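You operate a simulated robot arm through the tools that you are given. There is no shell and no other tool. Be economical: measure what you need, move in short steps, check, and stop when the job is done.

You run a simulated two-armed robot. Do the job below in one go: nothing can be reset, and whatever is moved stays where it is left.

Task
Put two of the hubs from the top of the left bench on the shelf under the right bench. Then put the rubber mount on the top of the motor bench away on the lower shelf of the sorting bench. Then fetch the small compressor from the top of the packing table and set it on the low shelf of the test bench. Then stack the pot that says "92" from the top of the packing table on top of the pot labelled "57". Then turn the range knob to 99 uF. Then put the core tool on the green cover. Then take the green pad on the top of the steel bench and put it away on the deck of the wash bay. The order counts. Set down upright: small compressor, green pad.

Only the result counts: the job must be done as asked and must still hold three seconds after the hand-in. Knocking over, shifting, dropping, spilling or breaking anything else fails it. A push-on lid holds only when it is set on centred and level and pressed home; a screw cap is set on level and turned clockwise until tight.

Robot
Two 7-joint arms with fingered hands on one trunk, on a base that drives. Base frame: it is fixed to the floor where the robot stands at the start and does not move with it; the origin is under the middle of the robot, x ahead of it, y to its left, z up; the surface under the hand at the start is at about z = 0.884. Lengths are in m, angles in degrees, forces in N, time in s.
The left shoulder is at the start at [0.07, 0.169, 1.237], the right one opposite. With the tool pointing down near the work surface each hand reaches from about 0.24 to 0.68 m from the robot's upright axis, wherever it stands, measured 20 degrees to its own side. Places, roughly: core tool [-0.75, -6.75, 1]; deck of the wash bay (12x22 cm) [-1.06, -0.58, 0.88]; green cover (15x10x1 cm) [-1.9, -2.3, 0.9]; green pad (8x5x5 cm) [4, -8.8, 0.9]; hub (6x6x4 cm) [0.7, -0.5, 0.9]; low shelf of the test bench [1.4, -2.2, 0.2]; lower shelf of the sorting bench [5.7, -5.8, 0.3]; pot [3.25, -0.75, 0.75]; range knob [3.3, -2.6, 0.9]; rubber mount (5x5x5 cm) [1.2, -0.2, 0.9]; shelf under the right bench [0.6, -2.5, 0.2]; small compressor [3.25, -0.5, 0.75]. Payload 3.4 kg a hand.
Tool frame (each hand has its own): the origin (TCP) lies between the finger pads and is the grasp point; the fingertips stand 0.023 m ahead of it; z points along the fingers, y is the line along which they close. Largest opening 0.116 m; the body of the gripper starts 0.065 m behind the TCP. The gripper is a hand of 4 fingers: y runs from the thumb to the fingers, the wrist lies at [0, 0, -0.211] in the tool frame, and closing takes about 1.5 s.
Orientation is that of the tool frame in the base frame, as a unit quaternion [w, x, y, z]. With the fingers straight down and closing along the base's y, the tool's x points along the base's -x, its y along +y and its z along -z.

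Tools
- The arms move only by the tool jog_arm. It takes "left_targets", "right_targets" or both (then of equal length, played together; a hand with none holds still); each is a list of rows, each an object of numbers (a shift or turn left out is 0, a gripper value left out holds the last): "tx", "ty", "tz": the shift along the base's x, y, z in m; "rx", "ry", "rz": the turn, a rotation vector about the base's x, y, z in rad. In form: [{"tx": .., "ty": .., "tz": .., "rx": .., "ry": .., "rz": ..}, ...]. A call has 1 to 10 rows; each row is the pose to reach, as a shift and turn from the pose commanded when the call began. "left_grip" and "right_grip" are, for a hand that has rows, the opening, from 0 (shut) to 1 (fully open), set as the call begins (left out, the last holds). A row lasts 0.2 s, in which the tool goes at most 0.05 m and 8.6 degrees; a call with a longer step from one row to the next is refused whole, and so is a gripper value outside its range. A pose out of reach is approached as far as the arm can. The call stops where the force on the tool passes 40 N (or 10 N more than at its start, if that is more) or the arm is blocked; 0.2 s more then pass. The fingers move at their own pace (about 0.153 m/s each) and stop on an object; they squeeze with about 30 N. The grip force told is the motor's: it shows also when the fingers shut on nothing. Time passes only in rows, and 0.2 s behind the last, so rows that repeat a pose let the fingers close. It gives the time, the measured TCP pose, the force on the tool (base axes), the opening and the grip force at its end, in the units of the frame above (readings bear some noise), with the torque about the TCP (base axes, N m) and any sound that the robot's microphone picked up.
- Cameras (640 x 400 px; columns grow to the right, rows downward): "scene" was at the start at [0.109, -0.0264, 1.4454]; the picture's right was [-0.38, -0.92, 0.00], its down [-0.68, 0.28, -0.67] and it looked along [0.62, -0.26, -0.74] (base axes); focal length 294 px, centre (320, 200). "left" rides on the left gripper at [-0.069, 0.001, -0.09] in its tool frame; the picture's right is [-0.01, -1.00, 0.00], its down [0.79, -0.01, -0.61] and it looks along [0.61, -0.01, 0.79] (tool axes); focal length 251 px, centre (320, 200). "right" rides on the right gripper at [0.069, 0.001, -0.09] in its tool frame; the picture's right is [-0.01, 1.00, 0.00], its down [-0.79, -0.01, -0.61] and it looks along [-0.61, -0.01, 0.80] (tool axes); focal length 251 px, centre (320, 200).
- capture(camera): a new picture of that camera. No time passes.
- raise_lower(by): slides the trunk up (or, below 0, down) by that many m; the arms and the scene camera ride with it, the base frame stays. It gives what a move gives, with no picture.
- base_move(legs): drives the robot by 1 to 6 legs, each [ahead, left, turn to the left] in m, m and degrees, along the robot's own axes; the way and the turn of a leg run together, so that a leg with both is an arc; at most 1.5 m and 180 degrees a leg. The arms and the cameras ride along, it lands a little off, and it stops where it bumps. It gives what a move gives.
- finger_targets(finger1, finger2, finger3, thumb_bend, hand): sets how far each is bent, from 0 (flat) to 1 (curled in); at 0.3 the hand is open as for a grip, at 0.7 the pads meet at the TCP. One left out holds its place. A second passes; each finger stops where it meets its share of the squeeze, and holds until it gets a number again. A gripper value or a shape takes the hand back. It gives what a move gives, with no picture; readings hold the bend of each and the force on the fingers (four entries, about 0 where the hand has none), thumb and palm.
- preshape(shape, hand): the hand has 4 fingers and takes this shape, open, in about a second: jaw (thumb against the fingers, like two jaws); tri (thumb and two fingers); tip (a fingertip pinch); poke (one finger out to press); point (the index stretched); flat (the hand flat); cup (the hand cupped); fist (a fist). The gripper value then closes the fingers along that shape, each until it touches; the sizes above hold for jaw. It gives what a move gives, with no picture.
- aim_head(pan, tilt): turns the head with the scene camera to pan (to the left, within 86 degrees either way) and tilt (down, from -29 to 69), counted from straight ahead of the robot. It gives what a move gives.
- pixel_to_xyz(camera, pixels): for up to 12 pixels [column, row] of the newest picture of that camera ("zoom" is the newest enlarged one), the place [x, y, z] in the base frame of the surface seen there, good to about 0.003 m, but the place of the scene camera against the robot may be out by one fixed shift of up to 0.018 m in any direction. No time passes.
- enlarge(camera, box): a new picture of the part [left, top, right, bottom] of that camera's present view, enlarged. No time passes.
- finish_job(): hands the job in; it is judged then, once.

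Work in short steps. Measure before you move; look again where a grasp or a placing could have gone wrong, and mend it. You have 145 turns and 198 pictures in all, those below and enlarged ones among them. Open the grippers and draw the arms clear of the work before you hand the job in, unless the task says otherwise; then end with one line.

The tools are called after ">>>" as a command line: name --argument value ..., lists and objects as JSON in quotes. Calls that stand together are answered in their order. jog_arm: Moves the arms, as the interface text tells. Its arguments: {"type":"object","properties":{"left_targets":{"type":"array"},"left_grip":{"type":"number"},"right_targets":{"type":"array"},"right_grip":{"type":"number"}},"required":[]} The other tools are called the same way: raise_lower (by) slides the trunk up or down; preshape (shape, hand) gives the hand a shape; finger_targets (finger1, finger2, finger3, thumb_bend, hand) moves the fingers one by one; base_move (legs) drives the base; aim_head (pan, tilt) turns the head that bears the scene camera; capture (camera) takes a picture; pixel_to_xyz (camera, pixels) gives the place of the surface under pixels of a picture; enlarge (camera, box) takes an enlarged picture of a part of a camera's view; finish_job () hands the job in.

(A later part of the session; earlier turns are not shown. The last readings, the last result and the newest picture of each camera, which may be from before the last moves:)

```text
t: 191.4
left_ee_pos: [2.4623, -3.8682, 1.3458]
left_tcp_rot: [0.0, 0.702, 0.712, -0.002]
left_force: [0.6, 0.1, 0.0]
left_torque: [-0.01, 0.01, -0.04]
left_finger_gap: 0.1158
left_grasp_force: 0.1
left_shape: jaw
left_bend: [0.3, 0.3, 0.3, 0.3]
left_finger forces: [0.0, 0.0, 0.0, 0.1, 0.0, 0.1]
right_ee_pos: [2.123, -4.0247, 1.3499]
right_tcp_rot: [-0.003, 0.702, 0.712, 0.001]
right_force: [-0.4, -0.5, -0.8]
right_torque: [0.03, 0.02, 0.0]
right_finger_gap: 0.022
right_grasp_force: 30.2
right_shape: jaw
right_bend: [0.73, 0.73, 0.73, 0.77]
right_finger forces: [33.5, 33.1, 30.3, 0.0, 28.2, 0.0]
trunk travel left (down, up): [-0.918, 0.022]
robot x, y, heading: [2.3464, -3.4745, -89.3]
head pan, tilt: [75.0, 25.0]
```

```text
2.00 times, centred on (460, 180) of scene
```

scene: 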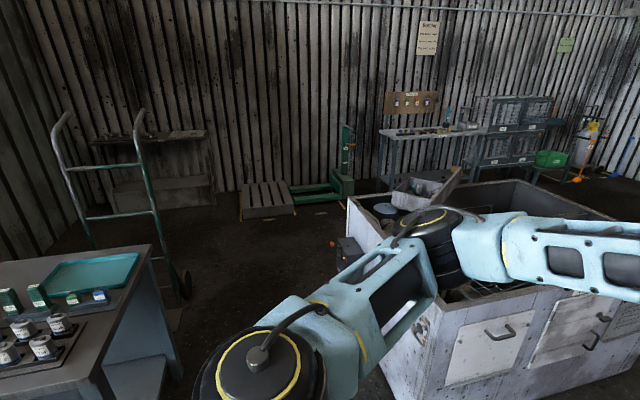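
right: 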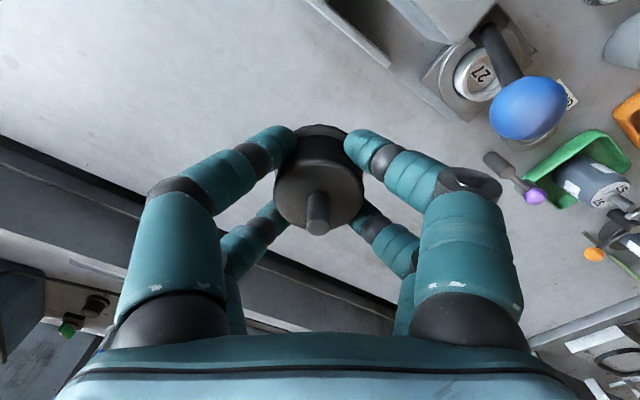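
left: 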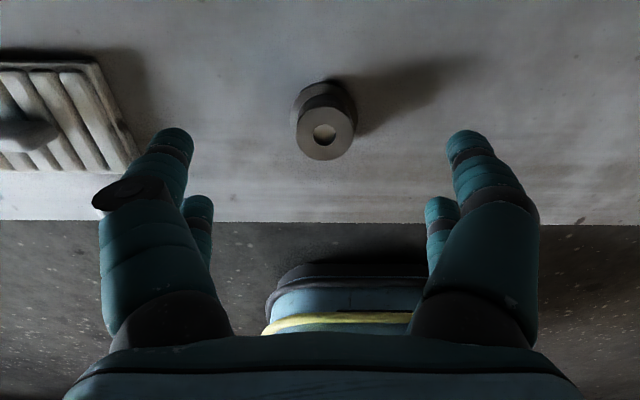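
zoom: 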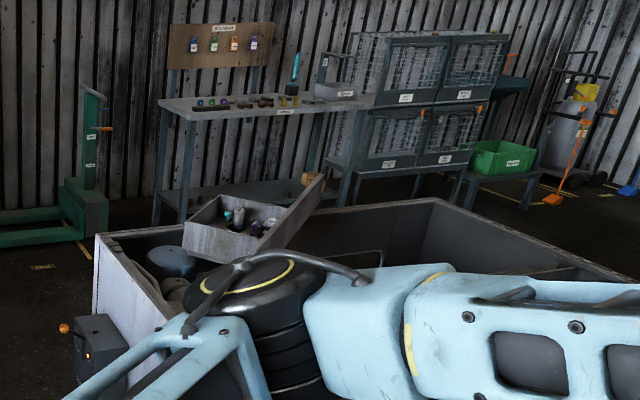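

South way round the cabinet is wide (y -5.6 to -7.2). Drive there, face +x, and look at the sorting bench.

>>> base_move --legs '[[1.45, 0, 0], [1.4, 0, 0], [0, 0, 89.3], [1.3, 0, 0]]'

>>> aim_head --pan 20 --tilt 25

>>> capture --camera "scene"

```text
t: 215.1
left_ee_pos: [4.0854, -6.2164, 1.3457]
left_tcp_rot: [0.001, 0.003, 1.0, -0.001]
left_force: [-0.6, -0.1, 0.2]
left_torque: [0.03, 0.03, -0.01]
left_finger_gap: 0.1159
left_grasp_force: 0.0
left_shape: jaw
left_bend: [0.3, 0.3, 0.3, 0.3]
left_finger forces: [0.0, 0.1, 0.0, 0.0, 0.0, 0.1]
right_ee_pos: [4.2341, -6.56, 1.3497]
right_tcp_rot: [-0.004, 0.004, 1.0, -0.002]
right_force: [0.4, 0.2, -1.0]
right_torque: [-0.01, -0.05, 0.02]
right_finger_gap: 0.0219
right_grasp_force: 29.9
right_shape: jaw
right_bend: [0.73, 0.73, 0.73, 0.77]
right_finger forces: [32.2, 31.9, 30.3, 0.1, 28.1, 0.0]
trunk travel left (down, up): [-0.918, 0.022]
robot x, y, heading: [3.6911, -6.3218, -0.4]
head pan, tilt: [75.0, 25.0]
```

```text
t: 216.3
left_ee_pos: [4.0876, -6.2152, 1.3461]
left_tcp_rot: [0.001, 0.004, 1.0, -0.001]
left_force: [0.8, 0.4, 0.1]
left_torque: [-0.01, 0.02, 0.01]
left_finger_gap: 0.1159
left_grasp_force: 0.1
left_shape: jaw
left_bend: [0.3, 0.3, 0.3, 0.3]
left_finger forces: [0.0, 0.0, 0.1, 0.0, 0.0, 0.1]
right_ee_pos: [4.2343, -6.5596, 1.3494]
right_tcp_rot: [-0.003, 0.005, 1.0, -0.001]
right_force: [0.1, -0.2, -0.9]
right_torque: [0.0, 0.0, -0.01]
right_finger_gap: 0.0219
right_grasp_force: 30.0
right_shape: jaw
right_bend: [0.73, 0.73, 0.73, 0.77]
right_finger forces: [32.2, 32.1, 30.2, 0.0, 28.1, 0.0]
trunk travel left (down, up): [-0.918, 0.022]
robot x, y, heading: [3.6908, -6.3234, -0.3]
head pan, tilt: [20.0, 25.0]
```

```text
138 pictures are left
```

scene: 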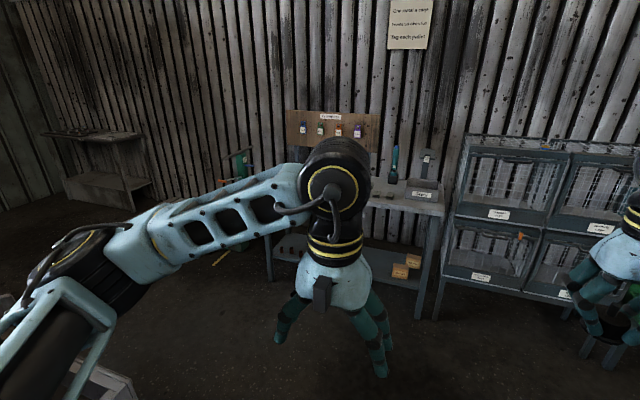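

Drive to (4.55,-5.8) in front of the sorting bench and look at its lower shelf.

>>> base_move --legs '[[0.75, 0, 0], [0, 0.53, 0]]'

>>> aim_head --pan 0 --tilt 40

>>> capture --camera "scene"

```text
t: 223.1
left_ee_pos: [4.8406, -5.6962, 1.3453]
left_tcp_rot: [0.001, 0.006, 1.0, 0.0]
left_force: [0.6, -0.2, 0.2]
left_torque: [0.01, -0.01, 0.01]
left_finger_gap: 0.116
left_grasp_force: 0.1
left_shape: jaw
left_bend: [0.3, 0.3, 0.3, 0.3]
left_finger forces: [0.0, 0.0, 0.0, 0.0, 0.0, 0.0]
right_ee_pos: [4.9879, -6.0391, 1.3493]
right_tcp_rot: [-0.003, 0.005, 1.0, -0.002]
right_force: [0.6, -0.8, -0.2]
right_torque: [0.0, -0.01, -0.01]
right_finger_gap: 0.0221
right_grasp_force: 30.0
right_shape: jaw
right_bend: [0.73, 0.73, 0.73, 0.77]
right_finger forces: [32.2, 32.1, 30.3, 0.0, 28.2, 0.0]
trunk travel left (down, up): [-0.918, 0.022]
robot x, y, heading: [4.4459, -5.8006, -0.6]
head pan, tilt: [20.0, 25.0]
```

```text
t: 223.9
left_ee_pos: [4.84, -5.6942, 1.3462]
left_tcp_rot: [0.002, 0.006, 1.0, -0.001]
left_force: [-0.1, -0.6, 0.6]
left_torque: [0.0, 0.02, 0.0]
left_finger_gap: 0.1157
left_grasp_force: 0.0
left_shape: jaw
left_bend: [0.3, 0.3, 0.3, 0.3]
left_finger forces: [0.0, 0.0, 0.1, 0.1, 0.1, 0.0]
right_ee_pos: [4.9872, -6.0374, 1.3496]
right_tcp_rot: [-0.003, 0.006, 1.0, -0.001]
right_force: [-0.2, -0.5, -0.4]
right_torque: [-0.02, 0.01, 0.03]
right_finger_gap: 0.0221
right_grasp_force: 29.7
right_shape: jaw
right_bend: [0.73, 0.73, 0.73, 0.77]
right_finger forces: [32.1, 32.1, 30.3, 0.0, 28.2, 0.0]
trunk travel left (down, up): [-0.918, 0.022]
robot x, y, heading: [4.4446, -5.7991, -0.5]
head pan, tilt: [0.0, 40.0]
```

```text
137 pictures are left
```

scene: 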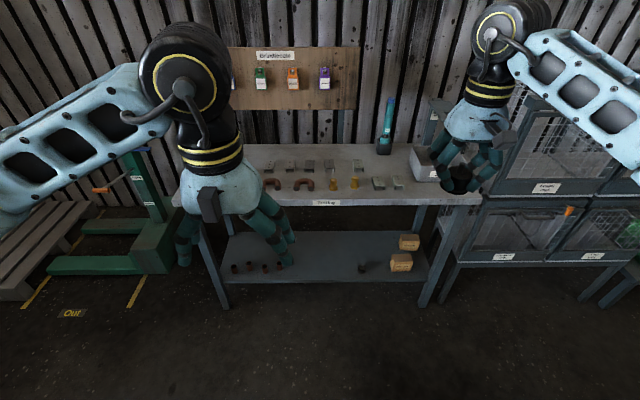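

Label on the bench edge reads like "Sorting". Zoom on the shelf and measure.

>>> enlarge --camera "scene" --box '[200, 180, 460, 320]'

>>> pixel_to_xyz --camera "scene" --pixels '[[325, 260], [325, 278], [325, 240], [360, 267], [400, 262], [408, 243], [270, 268], [325, 203], [325, 209], [425, 300], [215, 300], [310, 255]]'

```text
2.46 times, centred on (330, 250) of scene
```

zoom: 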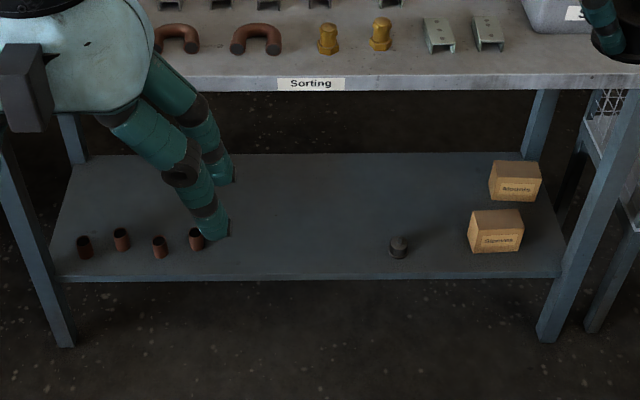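

```text
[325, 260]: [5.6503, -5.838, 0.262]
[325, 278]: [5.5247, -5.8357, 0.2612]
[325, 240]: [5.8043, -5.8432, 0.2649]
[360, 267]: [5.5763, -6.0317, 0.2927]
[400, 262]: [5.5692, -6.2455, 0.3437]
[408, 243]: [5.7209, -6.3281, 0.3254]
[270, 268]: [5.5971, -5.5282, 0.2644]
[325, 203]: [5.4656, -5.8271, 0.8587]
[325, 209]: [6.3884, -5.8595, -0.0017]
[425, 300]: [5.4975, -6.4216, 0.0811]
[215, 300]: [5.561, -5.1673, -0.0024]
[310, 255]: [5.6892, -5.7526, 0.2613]
```

Shelf at z≈0.262, front x≈5.51; I'll place at (5.63,-5.82), clear of the cups and boxes. Shift 0.19 left, pull the left hand back, lower the trunk 0.8.

>>> base_move --legs '[[0, 0.19, 0.5]]'

>>> raise_lower --by -0.4

>>> raise_lower --by -0.4

>>> jog_arm --left_targets '[{"tx": -0.03}, {"tx": -0.06}, {"tx": -0.09}, {"tx": -0.1}, {"tx": -0.1}]' --right_targets '[{"tz": -0.045}, {"tz": -0.09}, {"tz": -0.135}, {"tz": -0.17}, {"tz": -0.195}]'

>>> aim_head --pan 0 --tilt 20

>>> capture --camera "scene"

```text
t: 225.4
left_ee_pos: [4.8417, -5.5075, 1.3469]
left_tcp_rot: [0.001, 0.002, 1.0, 0.001]
left_force: [0.4, -0.7, -0.3]
left_torque: [0.04, 0.02, 0.02]
left_finger_gap: 0.1159
left_grasp_force: 0.1
left_shape: jaw
left_bend: [0.3, 0.3, 0.3, 0.3]
left_finger forces: [0.0, 0.1, 0.0, 0.0, 0.0, 0.0]
right_ee_pos: [4.991, -5.8498, 1.3494]
right_tcp_rot: [-0.004, 0.003, 1.0, 0.0]
right_force: [0.5, -1.1, -1.1]
right_torque: [0.03, -0.01, 0.0]
right_finger_gap: 0.0218
right_grasp_force: 30.0
right_shape: jaw
right_bend: [0.73, 0.73, 0.73, 0.77]
right_finger forces: [32.3, 32.1, 30.3, 0.1, 28.3, 0.0]
trunk travel left (down, up): [-0.918, 0.022]
robot x, y, heading: [4.448, -5.6063, -0.2]
head pan, tilt: [0.0, 40.0]
```

```text
t: 229.3
left_ee_pos: [4.8403, -5.5025, 0.9458]
left_tcp_rot: [0.002, 0.002, 1.0, 0.0]
left_force: [0.0, 0.1, -0.9]
left_torque: [0.01, 0.01, 0.03]
left_finger_gap: 0.116
left_grasp_force: 0.0
left_shape: jaw
left_bend: [0.3, 0.3, 0.3, 0.3]
left_finger forces: [0.0, 0.0, 0.0, 0.0, 0.0, 0.0]
right_ee_pos: [4.992, -5.8454, 0.9496]
right_tcp_rot: [-0.003, 0.003, 1.0, -0.002]
right_force: [-0.7, 0.3, -0.9]
right_torque: [0.01, -0.02, 0.0]
right_finger_gap: 0.0221
right_grasp_force: 29.9
right_shape: jaw
right_bend: [0.73, 0.73, 0.73, 0.77]
right_finger forces: [32.3, 32.0, 30.3, 0.0, 28.4, 0.0]
trunk travel left (down, up): [-0.518, 0.422]
robot x, y, heading: [4.4459, -5.6105, -0.1]
head pan, tilt: [0.0, 40.0]
```

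```text
t: 233.1
left_ee_pos: [4.8417, -5.5024, 0.5455]
left_tcp_rot: [0.001, 0.002, 1.0, 0.0]
left_force: [0.3, -0.1, -0.5]
left_torque: [0.01, 0.04, -0.03]
left_finger_gap: 0.1162
left_grasp_force: 0.0
left_shape: jaw
left_bend: [0.3, 0.3, 0.3, 0.3]
left_finger forces: [0.0, 0.0, 0.0, 0.0, 0.0, 0.0]
right_ee_pos: [4.9905, -5.8451, 0.5496]
right_tcp_rot: [-0.003, 0.003, 1.0, -0.002]
right_force: [-1.2, -0.8, -2.0]
right_torque: [-0.01, -0.02, -0.01]
right_finger_gap: 0.0219
right_grasp_force: 30.1
right_shape: jaw
right_bend: [0.73, 0.73, 0.73, 0.77]
right_finger forces: [32.4, 32.2, 30.5, 0.0, 28.3, 0.0]
trunk travel left (down, up): [-0.118, 0.822]
robot x, y, heading: [4.4459, -5.6051, -0.1]
head pan, tilt: [0.0, 40.0]
```

```text
t: 234.3
left_ee_pos: [4.742, -5.5035, 0.5452]
left_tcp_rot: [0.0, 0.002, 1.0, -0.001]
left_force: [0.8, -0.8, -0.5]
left_torque: [-0.02, 0.02, -0.04]
left_finger_gap: 0.1158
left_grasp_force: 0.0
left_shape: jaw
left_bend: [0.3, 0.3, 0.3, 0.3]
left_finger forces: [0.0, 0.0, 0.0, 0.1, 0.0, 0.0]
right_ee_pos: [4.9916, -5.8452, 0.3532]
right_tcp_rot: [-0.003, 0.003, 1.0, -0.002]
right_force: [0.5, 0.7, -1.1]
right_torque: [0.02, -0.01, 0.0]
right_finger_gap: 0.0214
right_grasp_force: 30.4
right_shape: jaw
right_bend: [0.73, 0.73, 0.73, 0.77]
right_finger forces: [34.1, 34.5, 32.2, 0.0, 30.6, 0.0]
trunk travel left (down, up): [-0.118, 0.822]
robot x, y, heading: [4.4461, -5.6077, -0.4]
head pan, tilt: [0.0, 40.0]
```

```text
t: 235.1
left_ee_pos: [4.7399, -5.5021, 0.5461]
left_tcp_rot: [0.001, 0.002, 1.0, -0.001]
left_force: [0.8, 0.1, 0.4]
left_torque: [-0.01, -0.01, -0.01]
left_finger_gap: 0.1159
left_grasp_force: 0.0
left_shape: jaw
left_bend: [0.3, 0.3, 0.3, 0.3]
left_finger forces: [0.0, 0.1, 0.1, 0.0, 0.0, 0.1]
right_ee_pos: [4.9919, -5.8446, 0.3547]
right_tcp_rot: [-0.003, 0.003, 1.0, 0.0]
right_force: [-0.8, 0.5, -0.7]
right_torque: [-0.01, 0.02, -0.02]
right_finger_gap: 0.0216
right_grasp_force: 30.4
right_shape: jaw
right_bend: [0.73, 0.73, 0.73, 0.77]
right_finger forces: [34.1, 34.5, 32.2, 0.0, 30.7, 0.0]
trunk travel left (down, up): [-0.118, 0.822]
robot x, y, heading: [4.4456, -5.6086, -0.4]
head pan, tilt: [0.0, 20.0]
```

```text
135 pictures are left
```

scene: 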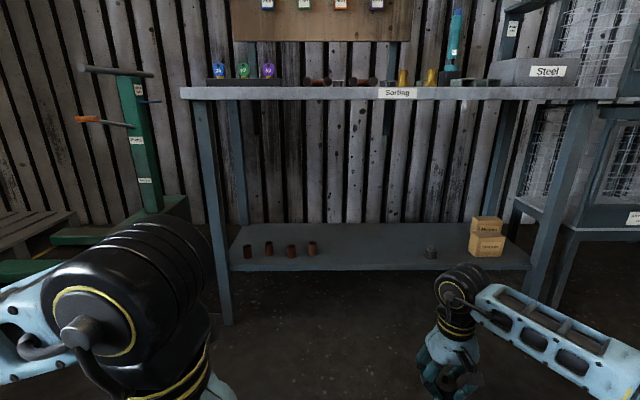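

Clear. Drive ahead 0.56.

>>> base_move --legs '[[0.56, 0, 0.3]]'

>>> capture --camera "scene"

>>> capture --camera "right"

```text
t: 238.3
left_ee_pos: [5.2992, -5.5025, 0.5454]
left_tcp_rot: [0.0, 0.0, 1.0, -0.001]
left_force: [0.2, 0.3, -0.3]
left_torque: [0.01, -0.02, 0.0]
left_finger_gap: 0.1161
left_grasp_force: 0.1
left_shape: jaw
left_bend: [0.3, 0.3, 0.3, 0.3]
left_finger forces: [0.0, 0.1, 0.1, 0.1, 0.0, 0.0]
right_ee_pos: [5.5507, -5.8434, 0.3533]
right_tcp_rot: [-0.004, 0.001, 1.0, -0.003]
right_force: [0.5, -0.5, -1.0]
right_torque: [-0.02, 0.03, 0.01]
right_finger_gap: 0.0215
right_grasp_force: 30.2
right_shape: jaw
right_bend: [0.73, 0.73, 0.73, 0.77]
right_finger forces: [34.1, 34.6, 32.2, 0.0, 30.7, 0.0]
trunk travel left (down, up): [-0.118, 0.822]
robot x, y, heading: [5.0075, -5.6097, -0.2]
head pan, tilt: [0.0, 20.0]
```

```text
134 pictures are left
```

scene: 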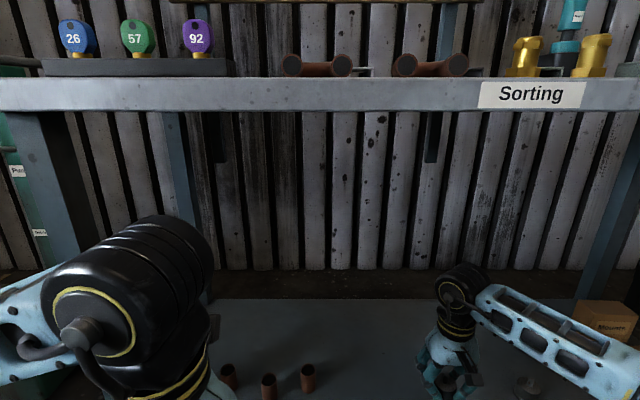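

```text
133 pictures are left
```

right: 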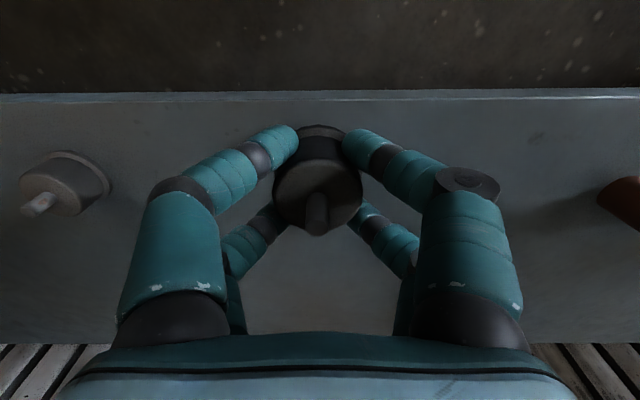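

Measure the shelf z with the right camera, then extend and lower.

>>> pixel_to_xyz --camera "right" --pixels '[[200, 130], [450, 130], [560, 250], [60, 170], [620, 200]]'

>>> jog_arm --right_targets '[{"tx": 0.04}, {"tx": 0.07}, {"tx": 0.07, "tz": -0.03}, {"tx": 0.07, "tz": -0.05}, {"tx": 0.07, "tz": -0.055}, {"tx": 0.07, "tz": -0.055}]'

```text
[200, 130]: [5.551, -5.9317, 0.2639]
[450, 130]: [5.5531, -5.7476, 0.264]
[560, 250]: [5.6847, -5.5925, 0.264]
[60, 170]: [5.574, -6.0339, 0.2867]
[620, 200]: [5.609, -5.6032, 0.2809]
```

```text
t: 239.7
left_ee_pos: [5.2992, -5.5025, 0.5463]
left_tcp_rot: [0.001, 0.001, 1.0, -0.001]
left_force: [-1.2, -0.5, -0.4]
left_torque: [0.01, -0.01, 0.02]
left_finger_gap: 0.1159
left_grasp_force: 0.2
left_shape: jaw
left_bend: [0.3, 0.3, 0.3, 0.3]
left_finger forces: [0.0, 0.0, 0.1, 0.1, 0.0, 0.0]
right_ee_pos: [5.6223, -5.844, 0.2986]
right_tcp_rot: [-0.003, 0.001, 1.0, -0.002]
right_force: [0.7, -0.8, -0.9]
right_torque: [0.03, 0.0, -0.01]
right_finger_gap: 0.0214
right_grasp_force: 29.5
right_shape: jaw
right_bend: [0.73, 0.73, 0.73, 0.77]
right_finger forces: [34.3, 34.9, 32.6, 0.0, 31.1, 0.1]
trunk travel left (down, up): [-0.118, 0.822]
robot x, y, heading: [5.0045, -5.6093, 0.0]
head pan, tilt: [0.0, 20.0]
```

Lower in millimetre steps to contact (expect TCP ≈0.295).

>>> jog_arm --right_targets '[{"tz": -0.001}, {"tz": -0.002}, {"tz": -0.003}, {"tz": -0.003}]'

```text
t: 240.7
left_ee_pos: [5.3012, -5.5016, 0.546]
left_tcp_rot: [0.0, 0.001, 1.0, 0.0]
left_force: [-0.9, 0.1, -0.5]
left_torque: [0.02, 0.01, -0.01]
left_finger_gap: 0.1158
left_grasp_force: 0.0
left_shape: jaw
left_bend: [0.3, 0.3, 0.3, 0.3]
left_finger forces: [0.0, 0.0, 0.0, 0.0, 0.0, 0.1]
right_ee_pos: [5.6202, -5.843, 0.2966]
right_tcp_rot: [-0.003, 0.0, 1.0, -0.002]
right_force: [0.3, -0.1, -0.4]
right_torque: [-0.01, 0.02, 0.0]
right_finger_gap: 0.0211
right_grasp_force: 29.6
right_shape: jaw
right_bend: [0.73, 0.73, 0.73, 0.77]
right_finger forces: [34.3, 34.9, 32.5, 0.1, 31.1, 0.0]
trunk travel left (down, up): [-0.118, 0.822]
robot x, y, heading: [5.0064, -5.6087, -0.1]
head pan, tilt: [0.0, 20.0]
```

>>> jog_arm --right_targets '[{"tz": -0.001}, {"tz": -0.002}, {"tz": -0.003}, {"tz": -0.003}]'

```text
t: 241.7
left_ee_pos: [5.3004, -5.5017, 0.5449]
left_tcp_rot: [0.001, 0.0, 1.0, -0.001]
left_force: [-0.6, 0.7, 0.0]
left_torque: [-0.03, -0.03, 0.03]
left_finger_gap: 0.116
left_grasp_force: 0.1
left_shape: jaw
left_bend: [0.3, 0.3, 0.3, 0.3]
left_finger forces: [0.1, 0.0, 0.1, 0.0, 0.1, 0.1]
right_ee_pos: [5.621, -5.8428, 0.2946]
right_tcp_rot: [-0.002, 0.0, 1.0, -0.003]
right_force: [1.9, 0.2, 6.3]
right_torque: [-0.02, -0.07, 0.01]
right_finger_gap: 0.0214
right_grasp_force: 30.1
right_shape: jaw
right_bend: [0.73, 0.74, 0.73, 0.77]
right_finger forces: [34.7, 36.4, 34.2, 0.0, 31.8, 0.0]
trunk travel left (down, up): [-0.118, 0.822]
robot x, y, heading: [5.0056, -5.6136, 0.3]
head pan, tilt: [0.0, 20.0]
```

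Contact (6 N). Open, lift, and check.

>>> jog_arm --right_targets '[{}, {}, {}, {}, {}, {}, {}]' --right_grip 1

>>> jog_arm --right_targets '[{"tz": 0.03}, {"tz": 0.06}, {"tz": 0.08}]'

>>> capture --camera "right"

```text
t: 243.3
left_ee_pos: [5.3001, -5.5007, 0.546]
left_tcp_rot: [0.001, 0.0, 1.0, 0.0]
left_force: [0.3, -0.4, -0.5]
left_torque: [-0.03, -0.01, -0.01]
left_finger_gap: 0.1159
left_grasp_force: 0.2
left_shape: jaw
left_bend: [0.3, 0.3, 0.3, 0.3]
left_finger forces: [0.0, 0.1, 0.1, 0.0, 0.0, 0.0]
right_ee_pos: [5.6207, -5.8446, 0.293]
right_tcp_rot: [-0.003, 0.0, 1.0, -0.001]
right_force: [0.2, -0.4, -0.2]
right_torque: [0.02, 0.01, 0.02]
right_finger_gap: 0.1159
right_grasp_force: 0.0
right_shape: jaw
right_bend: [0.3, 0.3, 0.3, 0.3]
right_finger forces: [0.0, 0.1, 0.0, 0.0, 0.0, 0.0]
trunk travel left (down, up): [-0.118, 0.822]
robot x, y, heading: [5.0035, -5.612, -0.1]
head pan, tilt: [0.0, 20.0]
```

```text
t: 244.1
left_ee_pos: [5.3001, -5.5016, 0.5462]
left_tcp_rot: [0.0, 0.0, 1.0, -0.001]
left_force: [0.9, 0.0, 0.0]
left_torque: [0.01, -0.01, -0.01]
left_finger_gap: 0.1157
left_grasp_force: 0.1
left_shape: jaw
left_bend: [0.3, 0.3, 0.3, 0.3]
left_finger forces: [0.1, 0.1, 0.0, 0.1, 0.0, 0.1]
right_ee_pos: [5.6213, -5.8434, 0.3741]
right_tcp_rot: [-0.004, 0.001, 1.0, -0.002]
right_force: [0.0, 0.3, 0.1]
right_torque: [0.02, -0.04, -0.03]
right_finger_gap: 0.1162
right_grasp_force: 0.0
right_shape: jaw
right_bend: [0.3, 0.3, 0.3, 0.3]
right_finger forces: [0.1, 0.0, 0.0, 0.0, 0.0, 0.1]
trunk travel left (down, up): [-0.118, 0.822]
robot x, y, heading: [5.0029, -5.6123, 0.3]
head pan, tilt: [0.0, 20.0]
```

```text
132 pictures are left
```

right: 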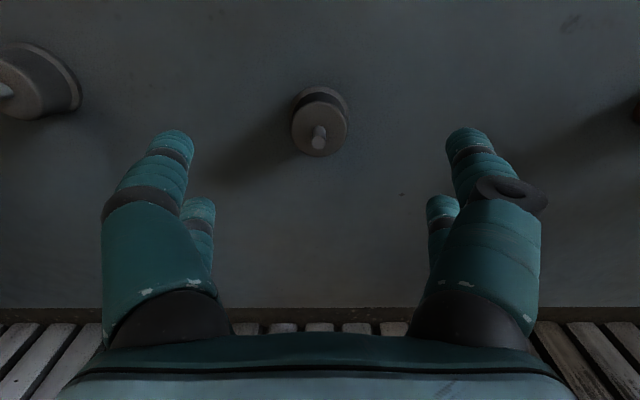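

The mount stands on the sorting shelf. Back out, raise the trunk, and drive back round to the aisle, heading for the packing table.

>>> base_move --legs '[[-0.6, 0, 0]]'

>>> raise_lower --by 0.4

>>> raise_lower --by 0.4

>>> jog_arm --right_targets '[{"tx": -0.045, "tz": 0.02}, {"tx": -0.09, "tz": 0.04}, {"tx": -0.13, "tz": 0.06}, {"tx": -0.17, "tz": 0.08}, {"tx": -0.21, "tz": 0.1}]'

>>> base_move --legs '[[0, -0.7, 0], [-1.1, 0, 0], [-1.0, 0, 0], [0, 1.5, 0], [0, 1.4, 0]]'

>>> aim_head --pan 60 --tilt 25

>>> capture --camera "scene"

```text
t: 247.4
left_ee_pos: [4.7188, -5.5026, 0.5463]
left_tcp_rot: [0.0, 0.0, 1.0, -0.002]
left_force: [-0.3, 0.3, -0.6]
left_torque: [-0.02, -0.01, 0.04]
left_finger_gap: 0.1158
left_grasp_force: 0.0
left_shape: jaw
left_bend: [0.3, 0.3, 0.3, 0.3]
left_finger forces: [0.1, 0.0, 0.1, 0.0, 0.1, 0.0]
right_ee_pos: [5.0398, -5.8453, 0.3742]
right_tcp_rot: [-0.002, 0.002, 1.0, -0.002]
right_force: [0.0, -0.5, -0.5]
right_torque: [-0.01, -0.02, -0.01]
right_finger_gap: 0.1157
right_grasp_force: 0.1
right_shape: jaw
right_bend: [0.3, 0.3, 0.3, 0.3]
right_finger forces: [0.0, 0.1, 0.0, 0.1, 0.1, 0.0]
trunk travel left (down, up): [-0.118, 0.822]
robot x, y, heading: [4.426, -5.6115, -0.3]
head pan, tilt: [0.0, 20.0]
stopped in leg 1: the robot was blocked; the commanded pose is now the measured one
```

```text
t: 251.3
left_ee_pos: [4.7184, -5.5025, 0.9467]
left_tcp_rot: [0.001, 0.001, 1.0, -0.001]
left_force: [0.3, -0.4, -0.5]
left_torque: [-0.02, 0.0, 0.01]
left_finger_gap: 0.1157
left_grasp_force: 0.1
left_shape: jaw
left_bend: [0.3, 0.3, 0.3, 0.3]
left_finger forces: [0.1, 0.0, 0.0, 0.0, 0.0, 0.0]
right_ee_pos: [5.0395, -5.8462, 0.773]
right_tcp_rot: [-0.003, 0.001, 1.0, -0.002]
right_force: [-0.4, 0.1, -0.8]
right_torque: [-0.01, -0.01, 0.01]
right_finger_gap: 0.1159
right_grasp_force: 0.0
right_shape: jaw
right_bend: [0.3, 0.3, 0.3, 0.3]
right_finger forces: [0.1, 0.0, 0.0, 0.0, 0.0, 0.1]
trunk travel left (down, up): [-0.518, 0.422]
robot x, y, heading: [4.4205, -5.6102, -0.1]
head pan, tilt: [0.0, 20.0]
```

```text
t: 255.1
left_ee_pos: [4.7188, -5.5026, 1.3465]
left_tcp_rot: [0.001, 0.001, 1.0, -0.001]
left_force: [0.4, 0.1, -0.4]
left_torque: [0.03, 0.02, 0.04]
left_finger_gap: 0.1159
left_grasp_force: 0.0
left_shape: jaw
left_bend: [0.3, 0.3, 0.3, 0.3]
left_finger forces: [0.0, 0.0, 0.0, 0.0, 0.0, 0.0]
right_ee_pos: [5.0403, -5.8447, 1.1741]
right_tcp_rot: [-0.003, 0.001, 1.0, -0.002]
right_force: [-0.1, 0.8, -0.7]
right_torque: [-0.02, -0.03, 0.02]
right_finger_gap: 0.1156
right_grasp_force: 0.0
right_shape: jaw
right_bend: [0.3, 0.3, 0.3, 0.3]
right_finger forces: [0.0, 0.1, 0.0, 0.0, 0.1, 0.1]
trunk travel left (down, up): [-0.918, 0.022]
robot x, y, heading: [4.4222, -5.6111, -0.0]
head pan, tilt: [0.0, 20.0]
```

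```text
t: 256.3
left_ee_pos: [4.7161, -5.5027, 1.3468]
left_tcp_rot: [0.003, 0.001, 1.0, 0.0]
left_force: [0.6, 1.2, 0.3]
left_torque: [0.0, 0.02, 0.04]
left_finger_gap: 0.1156
left_grasp_force: 0.1
left_shape: jaw
left_bend: [0.3, 0.3, 0.3, 0.3]
left_finger forces: [0.0, 0.0, 0.0, 0.1, 0.1, 0.1]
right_ee_pos: [4.8257, -5.847, 1.2747]
right_tcp_rot: [-0.002, 0.002, 1.0, -0.001]
right_force: [-0.5, 0.0, 0.8]
right_torque: [0.02, -0.02, -0.01]
right_finger_gap: 0.1159
right_grasp_force: 0.1
right_shape: jaw
right_bend: [0.3, 0.3, 0.3, 0.3]
right_finger forces: [0.0, 0.0, 0.0, 0.0, 0.0, 0.0]
trunk travel left (down, up): [-0.918, 0.022]
robot x, y, heading: [4.4262, -5.6045, 0.2]
head pan, tilt: [0.0, 20.0]
```

```text
t: 283.8
left_ee_pos: [2.6116, -3.306, 1.3459]
left_tcp_rot: [0.002, -0.007, 1.0, -0.001]
left_force: [0.3, 0.0, 0.4]
left_torque: [-0.03, 0.02, 0.01]
left_finger_gap: 0.116
left_grasp_force: 0.1
left_shape: jaw
left_bend: [0.3, 0.3, 0.3, 0.3]
left_finger forces: [0.0, 0.0, 0.0, 0.1, 0.1, 0.0]
right_ee_pos: [2.7258, -3.6482, 1.2729]
right_tcp_rot: [-0.004, -0.006, 1.0, 0.0]
right_force: [-0.1, 0.0, -0.4]
right_torque: [-0.01, -0.03, -0.03]
right_finger_gap: 0.1161
right_grasp_force: 0.1
right_shape: jaw
right_bend: [0.3, 0.3, 0.3, 0.3]
right_finger forces: [0.0, 0.0, 0.0, 0.0, 0.0, 0.0]
trunk travel left (down, up): [-0.918, 0.022]
robot x, y, heading: [2.3195, -3.4165, 0.5]
head pan, tilt: [0.0, 20.0]
```

```text
t: 285.1
left_ee_pos: [2.6116, -3.3041, 1.3471]
left_tcp_rot: [0.001, -0.006, 1.0, -0.001]
left_force: [-0.1, -0.5, -0.6]
left_torque: [0.05, -0.01, 0.03]
left_finger_gap: 0.1159
left_grasp_force: 0.0
left_shape: jaw
left_bend: [0.3, 0.3, 0.3, 0.3]
left_finger forces: [0.0, 0.0, 0.1, 0.1, 0.0, 0.0]
right_ee_pos: [2.7273, -3.6454, 1.2743]
right_tcp_rot: [-0.004, -0.006, 1.0, 0.0]
right_force: [-0.2, 0.6, 0.1]
right_torque: [0.04, 0.02, -0.03]
right_finger_gap: 0.1158
right_grasp_force: 0.0
right_shape: jaw
right_bend: [0.3, 0.3, 0.3, 0.3]
right_finger forces: [0.1, 0.1, 0.0, 0.1, 0.0, 0.0]
trunk travel left (down, up): [-0.918, 0.022]
robot x, y, heading: [2.3208, -3.4199, 0.7]
head pan, tilt: [60.0, 25.0]
```

```text
131 pictures are left
```

scene: 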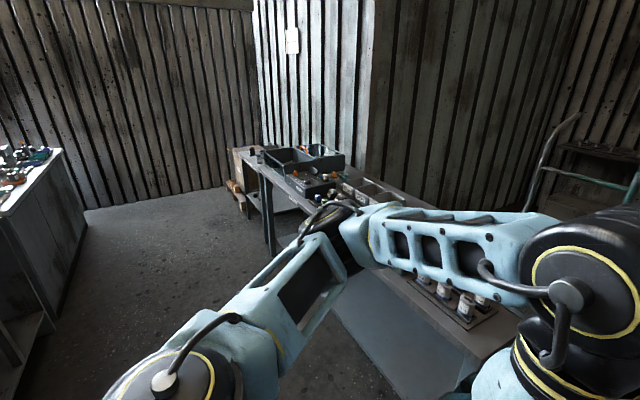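

Continue north to y≈-0.6 and look at the packing table.

>>> base_move --legs '[[0, 1.4, 0], [0, 1.4, 0]]'

>>> aim_head --pan 0 --tilt 38

>>> capture --camera "scene"

```text
t: 298.6
left_ee_pos: [2.6018, -0.5094, 1.3465]
left_tcp_rot: [0.002, 0.002, 1.0, 0.0]
left_force: [-0.2, -0.2, 0.2]
left_torque: [-0.01, -0.01, 0.02]
left_finger_gap: 0.1155
left_grasp_force: 0.1
left_shape: jaw
left_bend: [0.3, 0.3, 0.3, 0.3]
left_finger forces: [0.0, 0.0, 0.0, 0.1, 0.0, 0.1]
right_ee_pos: [2.7121, -0.8526, 1.2731]
right_tcp_rot: [-0.004, 0.003, 1.0, 0.0]
right_force: [0.3, -0.7, 0.6]
right_torque: [-0.01, 0.02, 0.01]
right_finger_gap: 0.116
right_grasp_force: 0.0
right_shape: jaw
right_bend: [0.3, 0.3, 0.3, 0.3]
right_finger forces: [0.1, 0.0, 0.0, 0.1, 0.0, 0.0]
trunk travel left (down, up): [-0.918, 0.022]
robot x, y, heading: [2.3098, -0.6115, -0.0]
head pan, tilt: [60.0, 25.0]
```

```text
t: 299.9
left_ee_pos: [2.6025, -0.508, 1.3459]
left_tcp_rot: [0.002, 0.002, 1.0, 0.0]
left_force: [0.7, 0.0, -0.3]
left_torque: [-0.05, 0.0, 0.0]
left_finger_gap: 0.1159
left_grasp_force: 0.0
left_shape: jaw
left_bend: [0.3, 0.3, 0.3, 0.3]
left_finger forces: [0.0, 0.0, 0.0, 0.0, 0.0, 0.0]
right_ee_pos: [2.7135, -0.8519, 1.2751]
right_tcp_rot: [-0.004, 0.003, 1.0, -0.001]
right_force: [-0.1, 0.2, -0.9]
right_torque: [0.02, 0.01, 0.0]
right_finger_gap: 0.1163
right_grasp_force: 0.0
right_shape: jaw
right_bend: [0.3, 0.3, 0.3, 0.3]
right_finger forces: [0.1, 0.0, 0.1, 0.0, 0.1, 0.0]
trunk travel left (down, up): [-0.918, 0.022]
robot x, y, heading: [2.3077, -0.6152, -0.1]
head pan, tilt: [0.0, 38.0]
```

```text
130 pictures are left
```

scene: 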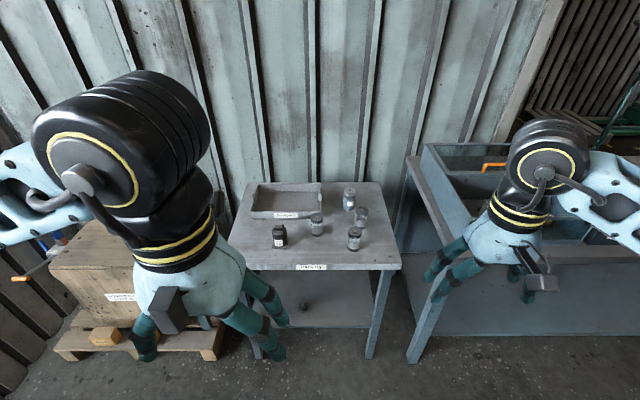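

Packing table ahead. Zoom to identify the compressor and pots.

>>> enlarge --camera "scene" --box '[230, 165, 410, 285]'

>>> pixel_to_xyz --camera "scene" --pixels '[[279, 230], [279, 244], [316, 218], [355, 232], [361, 212], [349, 192], [320, 262], [310, 267], [237, 262], [398, 262], [265, 190], [320, 248]]'

```text
3.33 times, centred on (320, 225) of scene
```

zoom: 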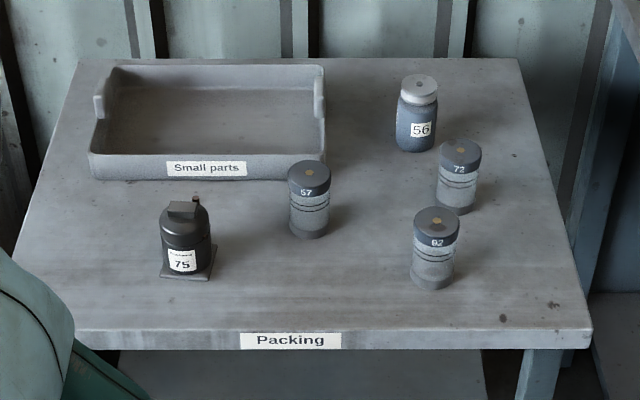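

```text
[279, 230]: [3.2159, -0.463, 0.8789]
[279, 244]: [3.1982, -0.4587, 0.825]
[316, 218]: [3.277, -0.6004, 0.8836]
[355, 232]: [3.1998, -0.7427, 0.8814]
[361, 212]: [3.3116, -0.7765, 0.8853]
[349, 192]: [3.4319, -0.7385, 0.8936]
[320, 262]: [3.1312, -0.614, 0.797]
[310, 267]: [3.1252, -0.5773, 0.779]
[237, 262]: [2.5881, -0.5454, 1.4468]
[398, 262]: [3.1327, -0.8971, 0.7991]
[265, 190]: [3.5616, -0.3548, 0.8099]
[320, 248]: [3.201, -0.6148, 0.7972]
```

Zoom further to read the pot numbers.

>>> enlarge --camera "scene" --box '[335, 180, 383, 255]'

>>> enlarge --camera "scene" --box '[262, 205, 342, 255]'

```text
5.33 times, centred on (359, 218) of scene
```

zoom: 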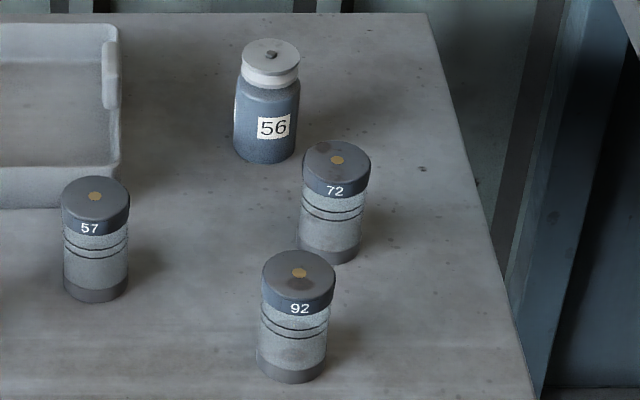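

```text
8.00 times, centred on (302, 230) of scene
```

zoom: 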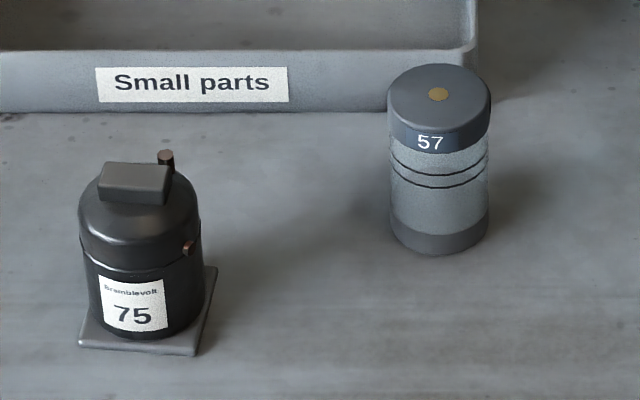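

Compressor "75" stands at ≈(3.22,-0.46); pots 57 at (3.28,-0.60), 92 at (3.20,-0.74). Lower the trunk 0.2, drive ahead 0.35, and bring the left hand above the compressor.

>>> raise_lower --by -0.2

>>> base_move --legs '[[0.35, 0, 0]]'

>>> jog_arm --left_targets '[{"tx": 0.045}, {"tx": 0.09}, {"tx": 0.135, "ty": 0.01}, {"tx": 0.18, "ty": 0.02}, {"tx": 0.22, "ty": 0.035}, {"tx": 0.26, "ty": 0.045}, {"tx": 0.275, "ty": 0.045}, {"tx": 0.275, "ty": 0.045}]'

>>> capture --camera "left"

>>> capture --camera "scene"

```text
t: 302.1
left_ee_pos: [2.6027, -0.5079, 1.1456]
left_tcp_rot: [0.001, 0.002, 1.0, -0.001]
left_force: [-0.2, 0.1, -0.4]
left_torque: [-0.01, 0.01, 0.0]
left_finger_gap: 0.1159
left_grasp_force: 0.0
left_shape: jaw
left_bend: [0.3, 0.3, 0.3, 0.3]
left_finger forces: [0.0, 0.0, 0.0, 0.0, 0.0, 0.0]
right_ee_pos: [2.7125, -0.8505, 1.0743]
right_tcp_rot: [-0.004, 0.003, 1.0, -0.001]
right_force: [0.4, 0.3, -0.7]
right_torque: [0.03, 0.02, 0.04]
right_finger_gap: 0.1161
right_grasp_force: 0.0
right_shape: jaw
right_bend: [0.3, 0.3, 0.3, 0.3]
right_finger forces: [0.1, 0.0, 0.0, 0.0, 0.0, 0.0]
trunk travel left (down, up): [-0.718, 0.222]
robot x, y, heading: [2.3064, -0.6137, -0.0]
head pan, tilt: [0.0, 38.0]
```

```text
t: 304.4
left_ee_pos: [2.9537, -0.5095, 1.1462]
left_tcp_rot: [0.002, 0.001, 1.0, -0.001]
left_force: [0.7, 0.0, 0.3]
left_torque: [0.0, 0.02, 0.01]
left_finger_gap: 0.1159
left_grasp_force: 0.0
left_shape: jaw
left_bend: [0.3, 0.3, 0.3, 0.3]
left_finger forces: [0.1, 0.0, 0.1, 0.0, 0.1, 0.1]
right_ee_pos: [3.0644, -0.8518, 1.0742]
right_tcp_rot: [-0.003, 0.002, 1.0, -0.002]
right_force: [-0.2, -0.9, -0.1]
right_torque: [-0.04, -0.04, 0.04]
right_finger_gap: 0.1161
right_grasp_force: 0.0
right_shape: jaw
right_bend: [0.3, 0.3, 0.3, 0.3]
right_finger forces: [0.0, 0.0, 0.0, 0.0, 0.0, 0.1]
trunk travel left (down, up): [-0.718, 0.222]
robot x, y, heading: [2.6589, -0.618, 0.0]
head pan, tilt: [0.0, 38.0]
```

```text
t: 306.2
left_ee_pos: [3.2307, -0.464, 1.1461]
left_tcp_rot: [0.001, 0.002, 1.0, -0.001]
left_force: [-0.3, -0.2, 1.1]
left_torque: [-0.02, -0.01, 0.01]
left_finger_gap: 0.1156
left_grasp_force: 0.0
left_shape: jaw
left_bend: [0.3, 0.3, 0.3, 0.3]
left_finger forces: [0.1, 0.0, 0.0, 0.0, 0.0, 0.0]
right_ee_pos: [3.0637, -0.8522, 1.0743]
right_tcp_rot: [-0.004, 0.002, 1.0, -0.002]
right_force: [-0.6, 0.1, -0.2]
right_torque: [0.02, -0.01, 0.0]
right_finger_gap: 0.1156
right_grasp_force: 0.0
right_shape: jaw
right_bend: [0.3, 0.3, 0.3, 0.3]
right_finger forces: [0.0, 0.0, 0.0, 0.1, 0.0, 0.0]
trunk travel left (down, up): [-0.718, 0.222]
robot x, y, heading: [2.6611, -0.6148, -0.2]
head pan, tilt: [0.0, 38.0]
```

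```text
126 pictures are left
```

left: 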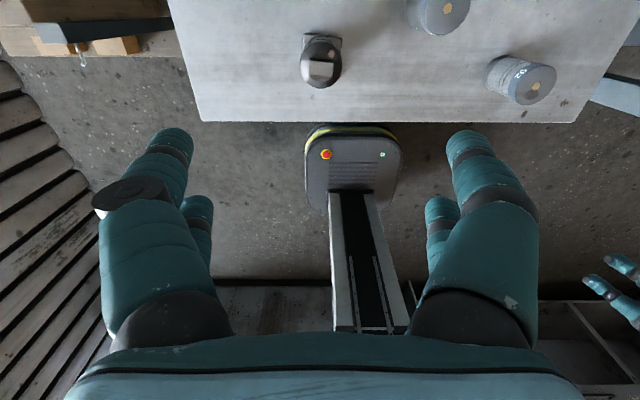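

```text
125 pictures are left
```

scene: 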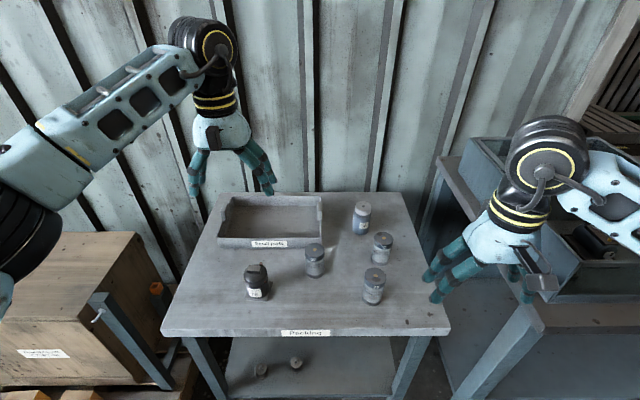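

Zoom the left camera on the compressor and measure it and the pots.

>>> enlarge --camera "left" --box '[280, 20, 376, 100]'

>>> pixel_to_xyz --camera "zoom" --pixels '[[275, 320], [190, 280], [330, 280], [260, 220], [265, 380], [170, 130], [400, 130]]'

>>> pixel_to_xyz --camera "left" --pixels '[[320, 68], [308, 62], [334, 62], [321, 80], [303, 40], [340, 38], [535, 88], [447, 8], [530, 75], [515, 75], [400, 90]]'

```text
5.00 times, centred on (328, 60) of left
```

zoom: 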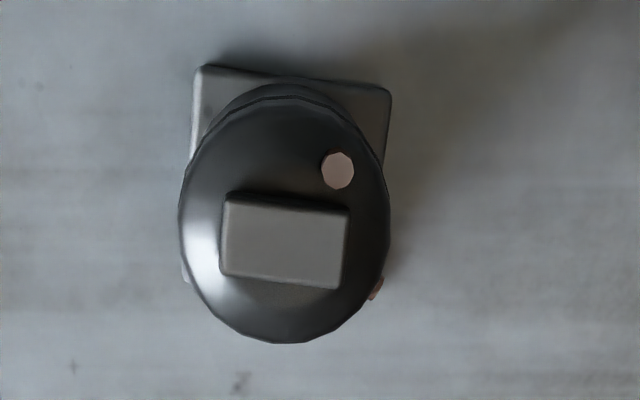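

```text
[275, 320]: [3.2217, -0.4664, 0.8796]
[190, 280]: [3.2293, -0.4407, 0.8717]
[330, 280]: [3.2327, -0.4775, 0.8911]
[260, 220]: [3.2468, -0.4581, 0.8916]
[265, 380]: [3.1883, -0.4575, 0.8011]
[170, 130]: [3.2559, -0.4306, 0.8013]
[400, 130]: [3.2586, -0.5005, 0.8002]
```

```text
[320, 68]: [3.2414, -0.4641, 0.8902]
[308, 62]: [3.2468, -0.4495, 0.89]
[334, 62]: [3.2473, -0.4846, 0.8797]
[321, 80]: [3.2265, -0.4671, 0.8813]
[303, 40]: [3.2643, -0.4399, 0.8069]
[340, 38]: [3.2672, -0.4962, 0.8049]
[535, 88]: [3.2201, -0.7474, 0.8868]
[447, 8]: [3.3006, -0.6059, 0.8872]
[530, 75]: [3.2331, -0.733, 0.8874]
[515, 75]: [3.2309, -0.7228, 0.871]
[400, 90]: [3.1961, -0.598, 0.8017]
```

Compressor centre ≈(3.241,-0.466), r≈0.029, top ≈0.893 (table 0.801), with a copper stub on its -y front side. I turn the hand +25° so the thumb clears the stub, and go down to z≈0.96.

>>> jog_arm --left_targets '[{"tx": 0.0103, "ty": -0.002, "tz": -0.03, "rz": 0.14}, {"tx": 0.0103, "ty": -0.002, "tz": -0.07, "rz": 0.28}, {"tx": 0.0103, "ty": -0.002, "tz": -0.11, "rz": 0.42}, {"tx": 0.0103, "ty": -0.002, "tz": -0.15, "rz": 0.42}, {"tx": 0.0103, "ty": -0.002, "tz": -0.186, "rz": 0.42}, {"tx": 0.0103, "ty": -0.002, "tz": -0.186, "rz": 0.42}]'

>>> capture --camera "left"

>>> enlarge --camera "scene" --box '[180, 190, 340, 310]'

```text
t: 307.6
left_ee_pos: [3.24, -0.4654, 0.9596]
left_tcp_rot: [0.001, -0.207, 0.978, 0.0]
left_force: [-0.3, 0.5, -0.3]
left_torque: [-0.01, 0.02, 0.02]
left_finger_gap: 0.116
left_grasp_force: 0.0
left_shape: jaw
left_bend: [0.3, 0.3, 0.3, 0.3]
left_finger forces: [0.0, 0.0, 0.0, 0.1, 0.1, 0.0]
right_ee_pos: [3.065, -0.8524, 1.0751]
right_tcp_rot: [-0.003, 0.002, 1.0, -0.001]
right_force: [0.6, 0.3, -0.3]
right_torque: [0.0, -0.03, 0.03]
right_finger_gap: 0.1158
right_grasp_force: 0.1
right_shape: jaw
right_bend: [0.3, 0.3, 0.3, 0.3]
right_finger forces: [0.1, 0.0, 0.0, 0.0, 0.1, 0.1]
trunk travel left (down, up): [-0.718, 0.222]
robot x, y, heading: [2.6597, -0.6134, -0.5]
head pan, tilt: [0.0, 38.0]
```

```text
123 pictures are left
```

left: 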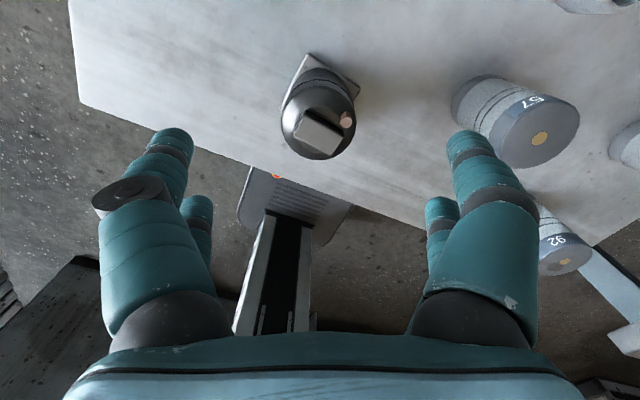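

```text
3.33 times, centred on (260, 250) of scene
```

zoom: 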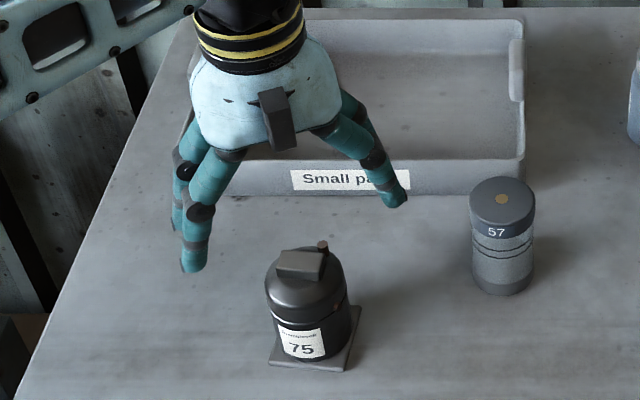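

Measure the compressor top from here to confirm alignment.

>>> pixel_to_xyz --camera "left" --pixels '[[284, 120], [356, 115], [318, 158], [318, 135], [347, 120], [330, 62]]'

```text
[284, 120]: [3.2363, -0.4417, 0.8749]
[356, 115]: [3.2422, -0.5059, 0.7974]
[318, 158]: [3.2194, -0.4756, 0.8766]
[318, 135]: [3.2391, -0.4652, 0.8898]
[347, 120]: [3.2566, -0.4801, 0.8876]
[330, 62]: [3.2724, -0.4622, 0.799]
```

Aligned. Descend to z≈0.848 and close.

>>> jog_arm --left_targets '[{"ty": -0.001, "tz": -0.04}, {"tx": 0.001, "ty": -0.002, "tz": -0.08}, {"tx": 0.001, "ty": -0.002, "tz": -0.111}, {"tx": 0.001, "ty": -0.002, "tz": -0.111}]'

>>> jog_arm --left_targets '[{}, {}, {}, {}, {}, {}, {}, {}]' --left_grip 0

>>> capture --camera "left"

```text
t: 308.6
left_ee_pos: [3.2417, -0.4684, 0.849]
left_tcp_rot: [0.002, -0.206, 0.979, -0.001]
left_force: [-0.3, 0.3, 0.3]
left_torque: [-0.04, 0.0, -0.01]
left_finger_gap: 0.1159
left_grasp_force: 0.0
left_shape: jaw
left_bend: [0.3, 0.3, 0.3, 0.3]
left_finger forces: [0.0, 0.1, 0.1, 0.1, 0.0, 0.0]
right_ee_pos: [3.0644, -0.8518, 1.0744]
right_tcp_rot: [-0.004, 0.002, 1.0, -0.001]
right_force: [0.7, 0.7, 0.4]
right_torque: [-0.04, -0.01, 0.02]
right_finger_gap: 0.1163
right_grasp_force: 0.1
right_shape: jaw
right_bend: [0.3, 0.3, 0.3, 0.3]
right_finger forces: [0.0, 0.0, 0.0, 0.0, 0.0, 0.0]
trunk travel left (down, up): [-0.718, 0.222]
robot x, y, heading: [2.6579, -0.6187, -0.1]
head pan, tilt: [0.0, 38.0]
```

```text
t: 310.4
left_ee_pos: [3.2405, -0.4684, 0.8483]
left_tcp_rot: [0.001, -0.206, 0.979, -0.001]
left_force: [0.4, -0.6, -0.6]
left_torque: [0.0, 0.01, 0.01]
left_finger_gap: 0.034
left_grasp_force: 30.0
left_shape: jaw
left_bend: [0.73, 0.73, 0.73, 0.78]
left_finger forces: [27.8, 29.8, 25.2, 0.1, 27.3, 0.0]
right_ee_pos: [3.0656, -0.8528, 1.0744]
right_tcp_rot: [-0.003, 0.003, 1.0, -0.001]
right_force: [-0.4, -1.1, 0.2]
right_torque: [-0.01, 0.01, 0.0]
right_finger_gap: 0.116
right_grasp_force: 0.0
right_shape: jaw
right_bend: [0.3, 0.3, 0.3, 0.3]
right_finger forces: [0.0, 0.0, 0.0, 0.1, 0.0, 0.0]
trunk travel left (down, up): [-0.718, 0.222]
robot x, y, heading: [2.6591, -0.611, -0.3]
head pan, tilt: [0.0, 38.0]
```

```text
121 pictures are left
```

left: 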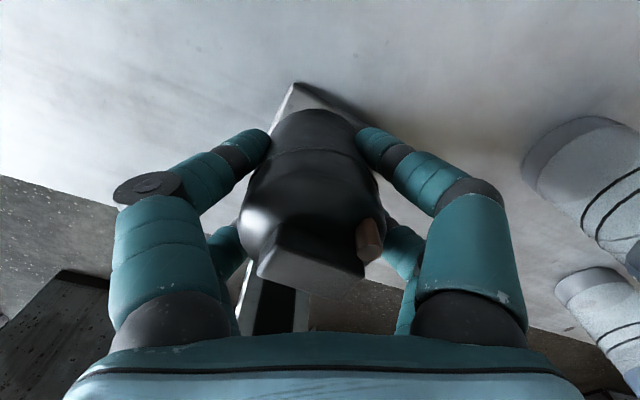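

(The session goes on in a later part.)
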